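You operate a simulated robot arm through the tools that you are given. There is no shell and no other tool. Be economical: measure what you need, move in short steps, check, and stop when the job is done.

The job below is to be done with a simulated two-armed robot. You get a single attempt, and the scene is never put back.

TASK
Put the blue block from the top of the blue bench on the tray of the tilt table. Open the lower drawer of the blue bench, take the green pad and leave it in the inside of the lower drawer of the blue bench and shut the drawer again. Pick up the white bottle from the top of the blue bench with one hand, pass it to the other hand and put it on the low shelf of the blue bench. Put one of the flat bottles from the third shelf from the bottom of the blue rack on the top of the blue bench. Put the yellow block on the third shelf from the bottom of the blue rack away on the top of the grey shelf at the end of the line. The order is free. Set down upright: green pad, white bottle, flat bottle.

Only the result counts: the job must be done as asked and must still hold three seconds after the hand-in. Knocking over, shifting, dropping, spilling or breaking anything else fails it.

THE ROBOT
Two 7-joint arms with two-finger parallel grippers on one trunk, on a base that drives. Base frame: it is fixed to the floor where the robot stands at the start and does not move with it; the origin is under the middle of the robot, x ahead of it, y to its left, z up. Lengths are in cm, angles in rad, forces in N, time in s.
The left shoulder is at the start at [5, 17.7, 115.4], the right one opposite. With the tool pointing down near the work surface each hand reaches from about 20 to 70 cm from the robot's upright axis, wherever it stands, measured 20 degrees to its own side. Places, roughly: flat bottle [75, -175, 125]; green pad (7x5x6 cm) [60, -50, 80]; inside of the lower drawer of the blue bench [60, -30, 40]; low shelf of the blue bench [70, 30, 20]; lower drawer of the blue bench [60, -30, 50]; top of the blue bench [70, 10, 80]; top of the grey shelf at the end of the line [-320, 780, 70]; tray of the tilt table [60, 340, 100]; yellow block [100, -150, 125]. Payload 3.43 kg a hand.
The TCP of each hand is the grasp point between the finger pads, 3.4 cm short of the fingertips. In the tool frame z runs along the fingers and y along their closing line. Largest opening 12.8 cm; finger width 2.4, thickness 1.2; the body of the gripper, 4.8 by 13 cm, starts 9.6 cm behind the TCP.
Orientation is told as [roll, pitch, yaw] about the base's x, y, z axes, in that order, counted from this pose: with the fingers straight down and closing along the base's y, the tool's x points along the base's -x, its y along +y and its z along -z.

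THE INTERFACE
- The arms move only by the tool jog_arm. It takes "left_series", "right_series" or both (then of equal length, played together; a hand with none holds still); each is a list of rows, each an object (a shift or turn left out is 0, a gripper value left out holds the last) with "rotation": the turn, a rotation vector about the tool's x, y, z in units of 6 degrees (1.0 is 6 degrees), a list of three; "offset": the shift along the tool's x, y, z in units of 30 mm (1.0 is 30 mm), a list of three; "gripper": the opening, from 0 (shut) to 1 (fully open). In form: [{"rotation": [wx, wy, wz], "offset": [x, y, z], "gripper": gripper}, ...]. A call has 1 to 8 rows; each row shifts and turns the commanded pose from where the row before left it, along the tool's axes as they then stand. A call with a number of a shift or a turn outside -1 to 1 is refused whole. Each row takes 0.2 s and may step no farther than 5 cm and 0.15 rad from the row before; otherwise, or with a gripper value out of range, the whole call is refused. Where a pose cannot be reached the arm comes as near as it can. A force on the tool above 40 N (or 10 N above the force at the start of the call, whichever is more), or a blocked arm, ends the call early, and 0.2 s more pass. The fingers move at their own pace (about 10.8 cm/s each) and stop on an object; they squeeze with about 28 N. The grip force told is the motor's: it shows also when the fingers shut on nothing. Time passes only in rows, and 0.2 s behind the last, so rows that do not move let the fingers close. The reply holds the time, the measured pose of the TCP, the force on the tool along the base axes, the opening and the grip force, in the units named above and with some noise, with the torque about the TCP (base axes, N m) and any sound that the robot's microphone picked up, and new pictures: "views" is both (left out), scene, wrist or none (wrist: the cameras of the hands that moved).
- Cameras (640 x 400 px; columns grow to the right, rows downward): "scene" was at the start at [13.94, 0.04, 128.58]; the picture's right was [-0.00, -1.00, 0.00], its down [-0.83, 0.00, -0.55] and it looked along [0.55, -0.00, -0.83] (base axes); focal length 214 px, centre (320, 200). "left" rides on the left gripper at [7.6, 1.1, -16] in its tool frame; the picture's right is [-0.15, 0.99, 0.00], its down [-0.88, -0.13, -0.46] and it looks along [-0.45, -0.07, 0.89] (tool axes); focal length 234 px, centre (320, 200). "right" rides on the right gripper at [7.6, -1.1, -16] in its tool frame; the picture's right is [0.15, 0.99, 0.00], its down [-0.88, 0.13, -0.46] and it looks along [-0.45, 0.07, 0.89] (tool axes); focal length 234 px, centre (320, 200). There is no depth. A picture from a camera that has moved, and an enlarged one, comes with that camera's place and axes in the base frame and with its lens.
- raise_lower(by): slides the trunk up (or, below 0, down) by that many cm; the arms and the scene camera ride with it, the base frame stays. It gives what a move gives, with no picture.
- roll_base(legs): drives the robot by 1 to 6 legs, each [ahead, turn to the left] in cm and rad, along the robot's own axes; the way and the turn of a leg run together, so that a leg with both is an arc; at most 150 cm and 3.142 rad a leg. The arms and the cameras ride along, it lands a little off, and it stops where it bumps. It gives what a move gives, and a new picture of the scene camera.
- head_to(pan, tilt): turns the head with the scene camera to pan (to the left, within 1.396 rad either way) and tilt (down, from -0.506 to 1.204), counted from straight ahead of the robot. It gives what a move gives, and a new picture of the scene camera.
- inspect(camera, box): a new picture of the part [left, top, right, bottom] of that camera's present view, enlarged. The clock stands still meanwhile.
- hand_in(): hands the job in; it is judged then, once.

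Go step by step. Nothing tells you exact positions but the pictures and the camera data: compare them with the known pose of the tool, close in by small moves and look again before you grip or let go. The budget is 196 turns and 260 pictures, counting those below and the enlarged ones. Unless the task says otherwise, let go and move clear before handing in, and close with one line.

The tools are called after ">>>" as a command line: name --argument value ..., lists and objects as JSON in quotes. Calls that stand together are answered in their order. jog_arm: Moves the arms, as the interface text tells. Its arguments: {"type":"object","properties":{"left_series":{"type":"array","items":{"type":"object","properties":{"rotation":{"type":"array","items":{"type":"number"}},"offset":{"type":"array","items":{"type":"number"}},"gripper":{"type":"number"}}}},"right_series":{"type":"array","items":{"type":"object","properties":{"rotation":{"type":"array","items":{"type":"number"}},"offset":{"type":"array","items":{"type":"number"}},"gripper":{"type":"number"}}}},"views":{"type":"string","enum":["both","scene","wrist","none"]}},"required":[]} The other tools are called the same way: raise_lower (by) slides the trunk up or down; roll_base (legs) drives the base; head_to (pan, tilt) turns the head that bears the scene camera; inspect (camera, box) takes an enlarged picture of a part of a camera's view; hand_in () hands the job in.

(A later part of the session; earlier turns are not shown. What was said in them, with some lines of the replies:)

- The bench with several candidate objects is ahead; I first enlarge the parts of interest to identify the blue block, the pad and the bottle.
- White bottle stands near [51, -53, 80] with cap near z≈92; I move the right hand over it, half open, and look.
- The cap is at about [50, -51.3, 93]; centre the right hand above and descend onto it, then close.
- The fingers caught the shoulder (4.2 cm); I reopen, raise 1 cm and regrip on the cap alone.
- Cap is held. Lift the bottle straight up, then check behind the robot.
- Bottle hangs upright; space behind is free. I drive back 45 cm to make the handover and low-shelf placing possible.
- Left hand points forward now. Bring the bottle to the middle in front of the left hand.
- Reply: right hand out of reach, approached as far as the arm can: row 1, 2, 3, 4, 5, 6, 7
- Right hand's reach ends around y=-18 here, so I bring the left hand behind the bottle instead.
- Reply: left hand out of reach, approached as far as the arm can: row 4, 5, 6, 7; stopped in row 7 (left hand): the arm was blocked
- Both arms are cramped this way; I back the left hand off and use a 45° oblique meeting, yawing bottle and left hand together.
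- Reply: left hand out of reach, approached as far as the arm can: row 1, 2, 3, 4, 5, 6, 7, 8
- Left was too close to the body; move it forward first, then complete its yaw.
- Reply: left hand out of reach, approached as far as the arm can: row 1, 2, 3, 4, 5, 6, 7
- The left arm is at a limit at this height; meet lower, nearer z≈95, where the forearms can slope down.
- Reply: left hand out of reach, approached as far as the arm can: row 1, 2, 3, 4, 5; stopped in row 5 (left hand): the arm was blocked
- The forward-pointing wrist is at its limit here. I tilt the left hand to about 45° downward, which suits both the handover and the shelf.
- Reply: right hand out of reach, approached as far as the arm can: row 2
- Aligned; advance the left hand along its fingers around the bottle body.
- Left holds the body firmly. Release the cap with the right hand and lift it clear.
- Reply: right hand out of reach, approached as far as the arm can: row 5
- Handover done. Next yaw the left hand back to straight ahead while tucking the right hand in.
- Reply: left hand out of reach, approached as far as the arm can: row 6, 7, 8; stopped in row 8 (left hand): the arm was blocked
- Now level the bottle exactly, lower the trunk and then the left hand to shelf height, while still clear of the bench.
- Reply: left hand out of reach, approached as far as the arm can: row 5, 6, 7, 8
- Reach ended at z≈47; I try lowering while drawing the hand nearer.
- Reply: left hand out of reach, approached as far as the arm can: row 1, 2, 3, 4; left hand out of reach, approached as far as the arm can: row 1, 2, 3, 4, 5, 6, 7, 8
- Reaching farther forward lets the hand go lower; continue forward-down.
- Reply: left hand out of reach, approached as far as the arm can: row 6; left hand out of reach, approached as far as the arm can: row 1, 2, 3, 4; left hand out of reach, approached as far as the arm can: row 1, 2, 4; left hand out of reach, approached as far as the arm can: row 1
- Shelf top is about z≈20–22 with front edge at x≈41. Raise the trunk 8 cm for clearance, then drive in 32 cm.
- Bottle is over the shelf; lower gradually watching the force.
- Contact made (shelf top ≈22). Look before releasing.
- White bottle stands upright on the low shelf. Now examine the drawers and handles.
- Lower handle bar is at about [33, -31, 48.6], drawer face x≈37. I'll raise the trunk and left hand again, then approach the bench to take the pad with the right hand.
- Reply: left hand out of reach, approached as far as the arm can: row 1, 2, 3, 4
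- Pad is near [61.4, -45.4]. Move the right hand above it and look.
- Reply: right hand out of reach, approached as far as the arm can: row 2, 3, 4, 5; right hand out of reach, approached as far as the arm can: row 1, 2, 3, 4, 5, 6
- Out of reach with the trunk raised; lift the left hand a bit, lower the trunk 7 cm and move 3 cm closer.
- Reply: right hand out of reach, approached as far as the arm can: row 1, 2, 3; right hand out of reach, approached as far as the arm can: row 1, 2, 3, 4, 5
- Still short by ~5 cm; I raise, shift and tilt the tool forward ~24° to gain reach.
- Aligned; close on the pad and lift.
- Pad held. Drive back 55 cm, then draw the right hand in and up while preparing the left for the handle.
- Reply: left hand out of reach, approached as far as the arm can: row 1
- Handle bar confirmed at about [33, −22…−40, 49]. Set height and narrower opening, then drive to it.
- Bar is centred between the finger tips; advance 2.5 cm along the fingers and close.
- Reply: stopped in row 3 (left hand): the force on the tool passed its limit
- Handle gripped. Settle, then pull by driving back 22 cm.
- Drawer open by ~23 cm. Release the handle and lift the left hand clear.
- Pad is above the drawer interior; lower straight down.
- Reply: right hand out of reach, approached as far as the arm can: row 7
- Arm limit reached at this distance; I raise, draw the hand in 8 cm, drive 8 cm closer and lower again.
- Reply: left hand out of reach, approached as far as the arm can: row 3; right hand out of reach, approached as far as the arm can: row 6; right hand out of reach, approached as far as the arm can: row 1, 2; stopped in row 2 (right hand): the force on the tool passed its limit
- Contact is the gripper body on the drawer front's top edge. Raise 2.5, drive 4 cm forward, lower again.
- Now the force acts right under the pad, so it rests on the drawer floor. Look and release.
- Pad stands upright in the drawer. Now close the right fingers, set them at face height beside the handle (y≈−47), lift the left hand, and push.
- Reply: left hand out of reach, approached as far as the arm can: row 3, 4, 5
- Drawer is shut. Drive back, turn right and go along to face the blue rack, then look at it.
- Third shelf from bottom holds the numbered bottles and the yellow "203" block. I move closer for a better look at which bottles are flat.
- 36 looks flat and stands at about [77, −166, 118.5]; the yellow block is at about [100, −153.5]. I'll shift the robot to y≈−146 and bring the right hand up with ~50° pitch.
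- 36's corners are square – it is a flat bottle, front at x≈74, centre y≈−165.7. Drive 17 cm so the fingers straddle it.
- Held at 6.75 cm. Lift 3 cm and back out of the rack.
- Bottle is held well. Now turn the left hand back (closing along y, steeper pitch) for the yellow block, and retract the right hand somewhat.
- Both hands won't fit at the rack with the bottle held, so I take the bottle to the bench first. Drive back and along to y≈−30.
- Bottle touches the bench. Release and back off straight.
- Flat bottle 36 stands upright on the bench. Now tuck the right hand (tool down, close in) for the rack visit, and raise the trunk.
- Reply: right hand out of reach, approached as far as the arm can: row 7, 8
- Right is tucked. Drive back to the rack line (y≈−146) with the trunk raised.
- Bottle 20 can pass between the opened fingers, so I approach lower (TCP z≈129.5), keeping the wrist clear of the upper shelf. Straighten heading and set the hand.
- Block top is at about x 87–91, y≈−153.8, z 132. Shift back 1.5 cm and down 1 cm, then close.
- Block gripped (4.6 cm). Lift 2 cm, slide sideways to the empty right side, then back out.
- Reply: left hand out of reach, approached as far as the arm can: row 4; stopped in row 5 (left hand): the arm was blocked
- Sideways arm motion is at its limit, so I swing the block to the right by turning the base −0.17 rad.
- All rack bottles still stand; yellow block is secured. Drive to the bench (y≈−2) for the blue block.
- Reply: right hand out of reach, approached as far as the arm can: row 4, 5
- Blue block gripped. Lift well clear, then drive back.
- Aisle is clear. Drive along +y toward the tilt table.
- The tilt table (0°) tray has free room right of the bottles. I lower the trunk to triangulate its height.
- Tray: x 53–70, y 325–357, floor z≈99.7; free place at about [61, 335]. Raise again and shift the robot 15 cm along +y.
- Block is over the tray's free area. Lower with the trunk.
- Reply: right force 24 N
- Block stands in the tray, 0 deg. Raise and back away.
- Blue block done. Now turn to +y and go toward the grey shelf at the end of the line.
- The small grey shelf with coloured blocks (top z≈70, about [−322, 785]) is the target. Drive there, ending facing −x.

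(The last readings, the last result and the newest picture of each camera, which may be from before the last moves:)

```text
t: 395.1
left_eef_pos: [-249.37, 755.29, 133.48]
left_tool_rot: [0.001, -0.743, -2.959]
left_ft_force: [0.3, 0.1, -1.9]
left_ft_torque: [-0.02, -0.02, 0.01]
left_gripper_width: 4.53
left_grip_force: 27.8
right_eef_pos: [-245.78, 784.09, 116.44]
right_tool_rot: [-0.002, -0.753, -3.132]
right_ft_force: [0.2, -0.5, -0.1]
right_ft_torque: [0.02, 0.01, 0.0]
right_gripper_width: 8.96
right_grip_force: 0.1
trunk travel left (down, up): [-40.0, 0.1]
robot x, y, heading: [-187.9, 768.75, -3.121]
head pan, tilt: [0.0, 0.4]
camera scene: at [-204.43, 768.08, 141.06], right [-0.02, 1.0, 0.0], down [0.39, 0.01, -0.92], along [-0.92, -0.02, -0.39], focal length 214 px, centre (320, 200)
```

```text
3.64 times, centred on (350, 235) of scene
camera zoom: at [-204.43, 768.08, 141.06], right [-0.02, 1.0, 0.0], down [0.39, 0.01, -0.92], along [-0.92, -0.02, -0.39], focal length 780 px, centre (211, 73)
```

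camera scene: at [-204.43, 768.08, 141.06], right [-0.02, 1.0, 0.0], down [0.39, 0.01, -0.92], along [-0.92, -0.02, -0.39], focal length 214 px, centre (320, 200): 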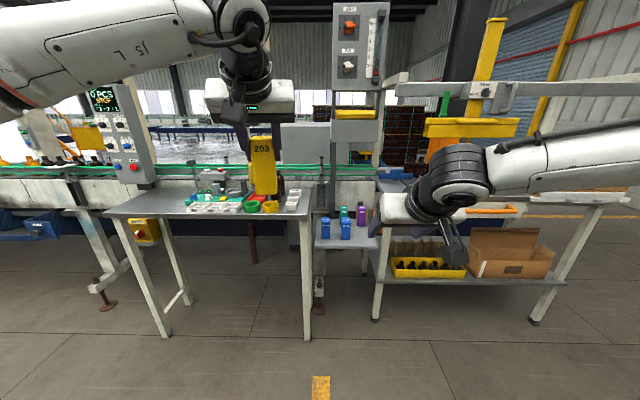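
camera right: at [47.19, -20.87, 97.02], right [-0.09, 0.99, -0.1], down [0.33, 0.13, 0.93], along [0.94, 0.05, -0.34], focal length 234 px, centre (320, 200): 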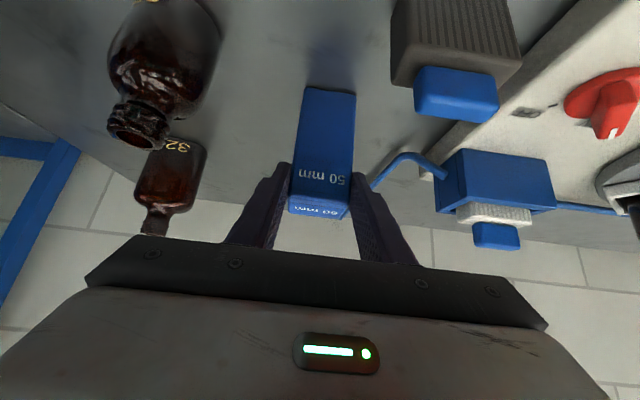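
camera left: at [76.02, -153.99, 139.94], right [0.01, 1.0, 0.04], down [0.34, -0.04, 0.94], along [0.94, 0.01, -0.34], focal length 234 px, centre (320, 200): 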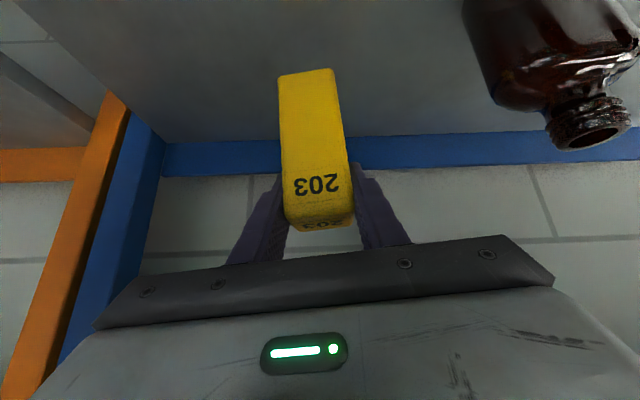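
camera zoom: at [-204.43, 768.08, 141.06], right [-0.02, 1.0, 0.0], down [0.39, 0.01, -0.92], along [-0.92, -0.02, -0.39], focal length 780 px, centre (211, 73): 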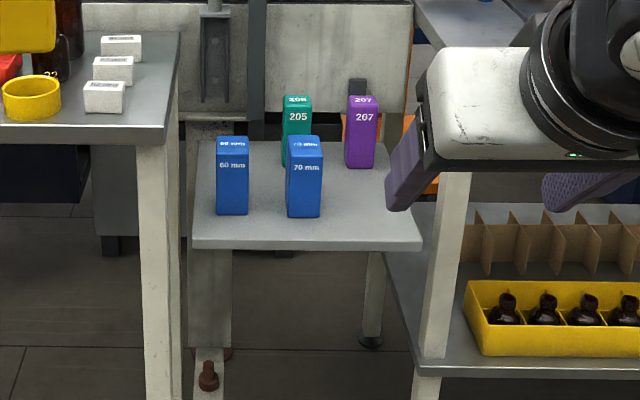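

Free spot: front-right of the shelf near [−313, 791]. I straighten the left hand, pull the right hand back, and shift the robot +32 cm in y.

>>> jog_arm --left_series '[{"rotation": [0.53, 0, 0.57]}, {"rotation": [0.53, 0, 0.57]}, {"offset": [0.68, 0, 0.73]}, {"offset": [0.68, 0, 0.73]}, {"offset": [0.68, 0, 0.73]}, {"offset": [0.68, 0, 0.73]}, {"offset": [0.68, 0, 0.73]}]' --right_series '[{"offset": [0.73, 0, -0.68]}, {"offset": [0.73, 0, -0.68]}, {"offset": [0.73, 0, -0.68]}, {"offset": [0.73, 0, -0.68]}, {"offset": [0.73, 0, -0.68]}, {}, {}]' --views "none"

>>> roll_base --legs '[[0, -1.59], [33, 0], [0, 1.571]]'

>>> raise_lower --by -22

```text
t: 396.7
left_eef_pos: [-249.59, 755.26, 118.58]
left_tool_rot: [-0.002, -0.744, -3.121]
left_ft_force: [-0.6, 1.5, -1.2]
left_ft_torque: [-0.02, 0.01, 0.0]
left_gripper_width: 4.56
left_grip_force: 28.3
right_eef_pos: [-230.92, 784.2, 116.53]
right_tool_rot: [-0.002, -0.752, -3.132]
right_ft_force: [-0.4, -0.1, -0.1]
right_ft_torque: [0.02, -0.01, 0.03]
right_gripper_width: 8.97
right_grip_force: 0.0
trunk travel left (down, up): [-40.0, 0.1]
robot x, y, heading: [-187.72, 768.79, -3.124]
head pan, tilt: [0.0, 0.4]
```

```text
t: 406.5
left_eef_pos: [-250.19, 788.39, 118.51]
left_tool_rot: [-0.003, -0.743, -3.121]
left_ft_force: [0.0, -0.1, -2.2]
left_ft_torque: [0.02, 0.0, -0.01]
left_gripper_width: 4.56
left_grip_force: 27.8
right_eef_pos: [-231.82, 817.54, 116.48]
right_tool_rot: [0.0, -0.752, -3.131]
right_ft_force: [0.8, -0.2, 0.4]
right_ft_torque: [-0.01, 0.0, 0.0]
right_gripper_width: 8.96
right_grip_force: 0.0
trunk travel left (down, up): [-40.0, 0.1]
robot x, y, heading: [-188.58, 801.75, -3.121]
head pan, tilt: [0.0, 0.4]
camera scene: at [-205.18, 801.28, 141.05], right [-0.02, 1.0, 0.0], down [0.39, 0.01, -0.92], along [-0.92, -0.02, -0.39], focal length 214 px, centre (320, 200)
```

scene: 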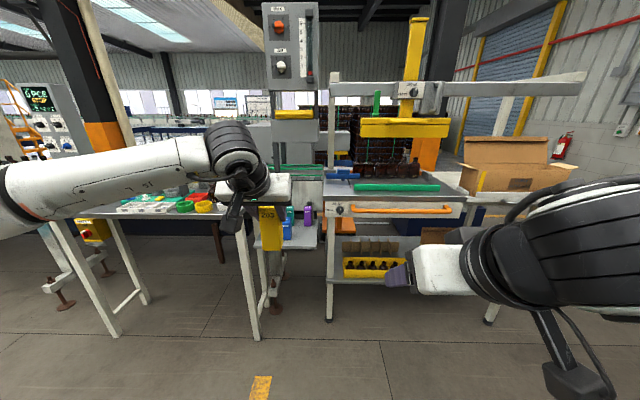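

```text
t: 408.8
left_eef_pos: [-250.28, 788.55, 96.58]
left_tool_rot: [-0.002, -0.743, -3.122]
left_ft_force: [1.2, -0.4, -0.7]
left_ft_torque: [0.02, 0.0, 0.03]
left_gripper_width: 4.57
left_grip_force: 27.9
right_eef_pos: [-231.68, 817.48, 94.54]
right_tool_rot: [0.0, -0.752, -3.132]
right_ft_force: [0.9, 0.1, 0.5]
right_ft_torque: [-0.03, 0.01, 0.03]
right_gripper_width: 8.96
right_grip_force: 0.1
trunk travel left (down, up): [-18.1, 22.1]
robot x, y, heading: [-188.48, 801.69, -3.122]
head pan, tilt: [0.0, 0.4]
```

>>> jog_arm --left_series '[{"offset": [0, -0.6, 0]}, {"offset": [0, -0.6, 0]}, {}]' --views "none"

>>> roll_base --legs '[[35, -0.018]]'

>>> inspect --camera "left" --box '[0, 0, 640, 400]'

```text
t: 409.6
left_eef_pos: [-250.26, 792.06, 96.45]
left_tool_rot: [0.002, -0.743, -3.119]
left_ft_force: [-0.3, 0.3, -1.7]
left_ft_torque: [0.01, -0.02, 0.04]
left_gripper_width: 4.58
left_grip_force: 28.3
right_eef_pos: [-231.7, 817.37, 94.45]
right_tool_rot: [-0.002, -0.752, -3.133]
right_ft_force: [0.5, 0.1, -0.2]
right_ft_torque: [-0.01, 0.02, -0.03]
right_gripper_width: 8.96
right_grip_force: 0.1
trunk travel left (down, up): [-18.1, 22.1]
robot x, y, heading: [-188.7, 801.72, -3.121]
head pan, tilt: [0.0, 0.4]
```

```text
t: 411.9
left_eef_pos: [-285.11, 792.69, 96.5]
left_tool_rot: [0.001, -0.745, -3.138]
left_ft_force: [0.4, -0.7, -2.1]
left_ft_torque: [-0.01, 0.01, -0.02]
left_gripper_width: 4.59
left_grip_force: 28.2
right_eef_pos: [-266.13, 817.77, 94.53]
right_tool_rot: [-0.002, -0.752, 3.133]
right_ft_force: [0.3, -1.2, 0.0]
right_ft_torque: [0.02, -0.03, 0.02]
right_gripper_width: 8.95
right_grip_force: 0.1
trunk travel left (down, up): [-18.1, 22.1]
robot x, y, heading: [-223.2, 801.28, -3.137]
head pan, tilt: [0.0, 0.4]
camera scene: at [-239.83, 801.16, 119.05], right [0.0, 1.0, 0.0], down [0.39, 0.0, -0.92], along [-0.92, 0.0, -0.39], focal length 214 px, centre (320, 200)
```

scene: 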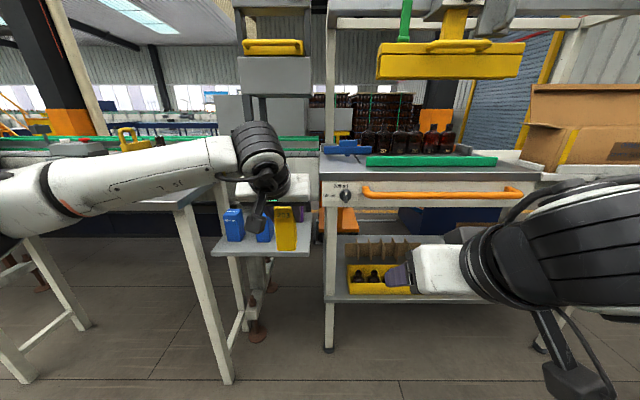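

```text
1.00 times, centred on (320, 200) of left
camera zoom: at [-268.63, 791.61, 103.06], right [-0.1, -0.99, 0.1], down [-0.34, 0.13, 0.93], along [-0.93, 0.06, -0.35], focal length 234 px, centre (320, 200)
```

zoom: 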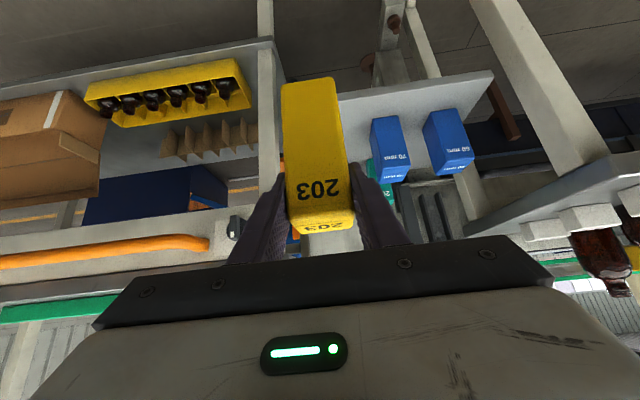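

>>> jog_arm --left_series '[{"offset": [0, 0.66, 0]}, {"offset": [0, 0.66, 0]}]' --views "none"

>>> roll_base --legs '[[27, 0]]'

>>> inspect --camera "left" --box '[0, 0, 640, 400]'

```text
t: 412.5
left_eef_pos: [-285.0, 788.74, 96.52]
left_tool_rot: [-0.002, -0.744, -3.138]
left_ft_force: [0.1, 0.1, -2.1]
left_ft_torque: [-0.01, -0.01, 0.01]
left_gripper_width: 4.55
left_grip_force: 27.7
right_eef_pos: [-266.07, 817.79, 94.59]
right_tool_rot: [0.0, -0.754, 3.134]
right_ft_force: [-0.2, -0.2, 0.0]
right_ft_torque: [-0.02, 0.01, -0.01]
right_gripper_width: 8.96
right_grip_force: 0.2
trunk travel left (down, up): [-18.1, 22.1]
robot x, y, heading: [-223.39, 800.99, -3.137]
head pan, tilt: [0.0, 0.4]
```

```text
t: 414.4
left_eef_pos: [-311.87, 788.95, 96.48]
left_tool_rot: [0.0, -0.744, 3.142]
left_ft_force: [0.3, 0.1, -1.2]
left_ft_torque: [0.03, -0.03, -0.01]
left_gripper_width: 4.58
left_grip_force: 27.7
right_eef_pos: [-292.86, 817.93, 94.42]
right_tool_rot: [-0.003, -0.752, 3.131]
right_ft_force: [0.3, 0.7, -0.3]
right_ft_torque: [0.04, 0.02, -0.03]
right_gripper_width: 8.99
right_grip_force: 0.1
trunk travel left (down, up): [-18.1, 22.1]
robot x, y, heading: [-250.26, 801.27, -3.142]
head pan, tilt: [0.0, 0.4]
camera scene: at [-266.65, 801.17, 119.05], right [0.0, 1.0, 0.0], down [0.39, 0.0, -0.92], along [-0.92, 0.0, -0.39], focal length 214 px, centre (320, 200)
```

scene: 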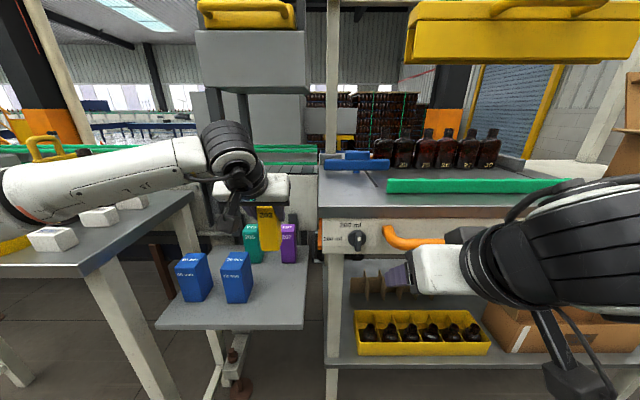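

```text
1.00 times, centred on (320, 200) of left
camera zoom: at [-295.46, 787.8, 103.13], right [-0.11, -0.99, 0.1], down [-0.34, 0.13, 0.93], along [-0.93, 0.07, -0.35], focal length 234 px, centre (320, 200)
```

zoom: 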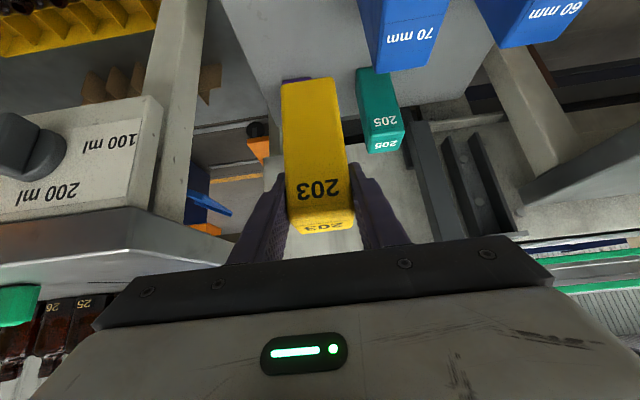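

To keep the elbow above the neighbouring table, I lower with the arm instead of the trunk.

>>> jog_arm --left_series '[{"offset": [0.68, 0, 0.73]}, {"offset": [0.68, 0, 0.73]}, {"offset": [0.68, 0, 0.73]}, {"offset": [0.68, 0, 0.73]}, {"offset": [0.68, 0, 0.73]}, {}]' --views "scene"

```text
t: 415.8
left_eef_pos: [-311.89, 789.02, 82.15]
left_tool_rot: [-0.001, -0.756, -3.142]
left_ft_force: [-0.6, -1.0, 24.0]
left_ft_torque: [-0.37, 0.23, -0.1]
left_gripper_width: 4.5
left_grip_force: 27.7
right_eef_pos: [-292.67, 818.0, 94.7]
right_tool_rot: [0.001, -0.757, 3.13]
right_ft_force: [-0.5, 0.7, 0.0]
right_ft_torque: [-0.01, 0.0, 0.01]
right_gripper_width: 8.96
right_grip_force: 0.2
trunk travel left (down, up): [-18.1, 22.1]
robot x, y, heading: [-250.14, 801.2, 3.141]
head pan, tilt: [0.0, 0.4]
camera scene: at [-266.41, 801.22, 119.12], right [0.0, 1.0, 0.0], down [0.39, 0.0, -0.92], along [-0.92, 0.0, -0.39], focal length 214 px, centre (320, 200)
```

scene: 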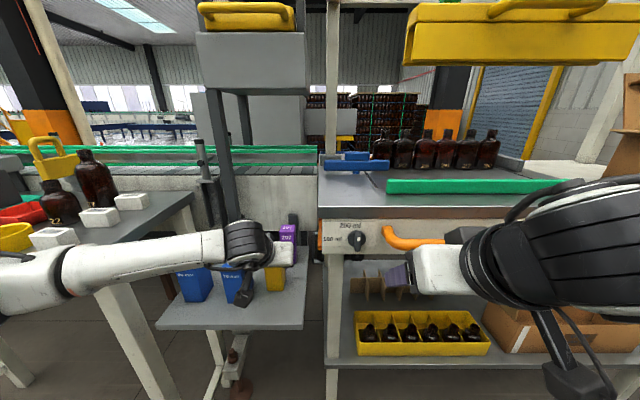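

>>> inspect --camera "scene" --box '[150, 200, 330, 340]'

>>> inspect --camera "left" --box '[200, 20, 500, 260]'

```text
2.86 times, centred on (240, 270) of scene
camera zoom: at [-266.41, 801.22, 119.12], right [0.0, 1.0, 0.0], down [0.39, 0.0, -0.92], along [-0.92, 0.0, -0.39], focal length 613 px, centre (549, 0)
```

zoom: 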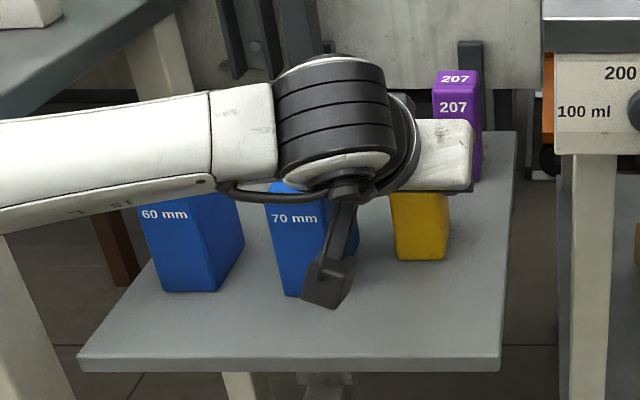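

```text
1.67 times, centred on (350, 140) of left
camera zoom: at [-295.39, 787.89, 88.55], right [-0.11, -0.99, 0.1], down [-0.33, 0.13, 0.94], along [-0.94, 0.07, -0.34], focal length 390 px, centre (270, 300)
```

zoom: 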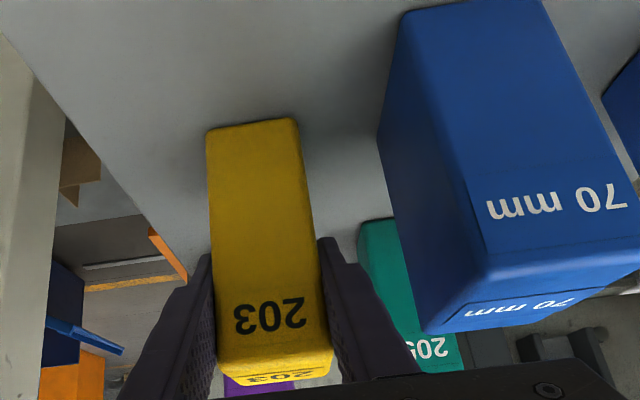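

Yellow block rests on the shelf, free of neighbours. Release gently and lift straight up.

>>> jog_arm --left_series '[{"offset": [-0.05, 0, -0.06]}, {"gripper": 0.42}, {"gripper": 0.5}, {}, {}]' --views "none"

>>> jog_arm --left_series '[{"offset": [-0.68, 0, -0.73]}, {"offset": [-0.68, 0, -0.73]}, {"offset": [-0.68, 0, -0.73]}, {"offset": [-0.68, 0, -0.73]}, {"offset": [-0.68, 0, -0.73]}, {}]' --views "none"

>>> inspect --camera "scene" --box '[150, 200, 330, 340]'

```text
t: 417.0
left_eef_pos: [-311.81, 788.98, 81.76]
left_tool_rot: [0.0, -0.744, -3.14]
left_ft_force: [1.2, -1.4, 0.0]
left_ft_torque: [0.0, 0.02, 0.0]
left_gripper_width: 6.41
left_grip_force: 0.0
right_eef_pos: [-292.87, 817.87, 94.6]
right_tool_rot: [-0.002, -0.753, 3.131]
right_ft_force: [0.4, -0.1, 0.9]
right_ft_torque: [0.0, -0.02, -0.03]
right_gripper_width: 8.96
right_grip_force: 0.1
trunk travel left (down, up): [-18.1, 22.1]
robot x, y, heading: [-250.03, 801.24, -3.138]
head pan, tilt: [0.0, 0.4]
```

```text
t: 418.4
left_eef_pos: [-311.67, 789.13, 96.84]
left_tool_rot: [0.0, -0.742, 3.142]
left_ft_force: [0.0, 0.9, -0.1]
left_ft_torque: [-0.02, 0.0, 0.01]
left_gripper_width: 6.36
left_grip_force: 0.0
right_eef_pos: [-292.8, 817.95, 94.65]
right_tool_rot: [-0.002, -0.754, 3.131]
right_ft_force: [0.0, 0.1, -0.4]
right_ft_torque: [0.01, -0.03, 0.03]
right_gripper_width: 8.94
right_grip_force: 0.0
trunk travel left (down, up): [-18.1, 22.1]
robot x, y, heading: [-249.87, 801.27, -3.14]
head pan, tilt: [0.0, 0.4]
```

```text
2.86 times, centred on (240, 270) of scene
camera zoom: at [-266.61, 801.17, 119.06], right [0.0, 1.0, 0.0], down [0.39, 0.0, -0.92], along [-0.92, 0.0, -0.39], focal length 613 px, centre (549, 0)
```

zoom: 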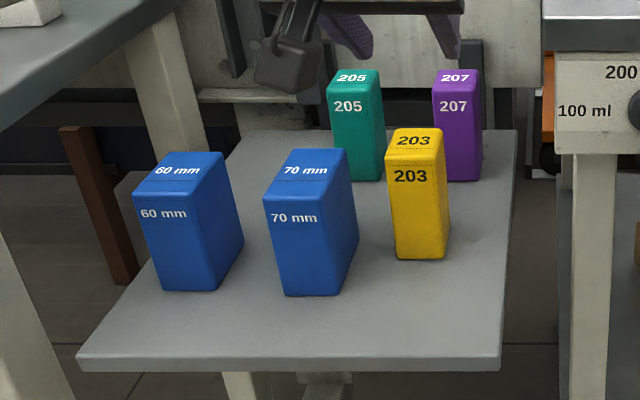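

The yellow block stands on the grey shelf with all neighbours untouched. Back away and hand in.

>>> roll_base --legs '[[-40, 0]]'

>>> hand_in

```text
t: 420.9
left_eef_pos: [-272.23, 789.65, 96.86]
left_tool_rot: [-0.001, -0.744, 3.128]
left_ft_force: [-0.7, 0.1, -0.2]
left_ft_torque: [0.0, -0.03, -0.04]
left_gripper_width: 6.43
left_grip_force: 0.0
right_eef_pos: [-253.03, 818.14, 94.61]
right_tool_rot: [-0.002, -0.755, 3.12]
right_ft_force: [0.2, 0.1, 0.2]
right_ft_torque: [0.0, 0.0, 0.02]
right_gripper_width: 8.96
right_grip_force: 0.1
trunk travel left (down, up): [-18.1, 22.1]
robot x, y, heading: [-210.71, 801.06, 3.131]
head pan, tilt: [0.0, 0.4]
camera scene: at [-226.91, 801.13, 119.06], right [0.01, 1.0, 0.0], down [0.39, 0.0, -0.92], along [-0.92, 0.01, -0.39], focal length 214 px, centre (320, 200)
```

scene: 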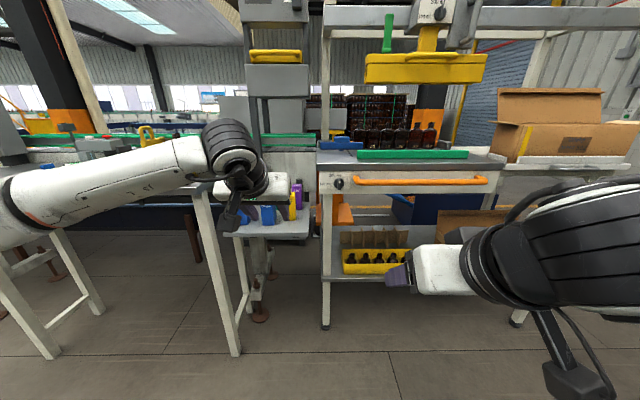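

```text
The job is handed in.
```

All five tasks are done and the job is handed in: the blue block is on the tilt-table tray, the green pad is in the shut lower drawer, the white bottle was passed between the hands and stands on the low shelf, flat bottle 36 is on the bench top, and the yellow block is on the grey shelf.
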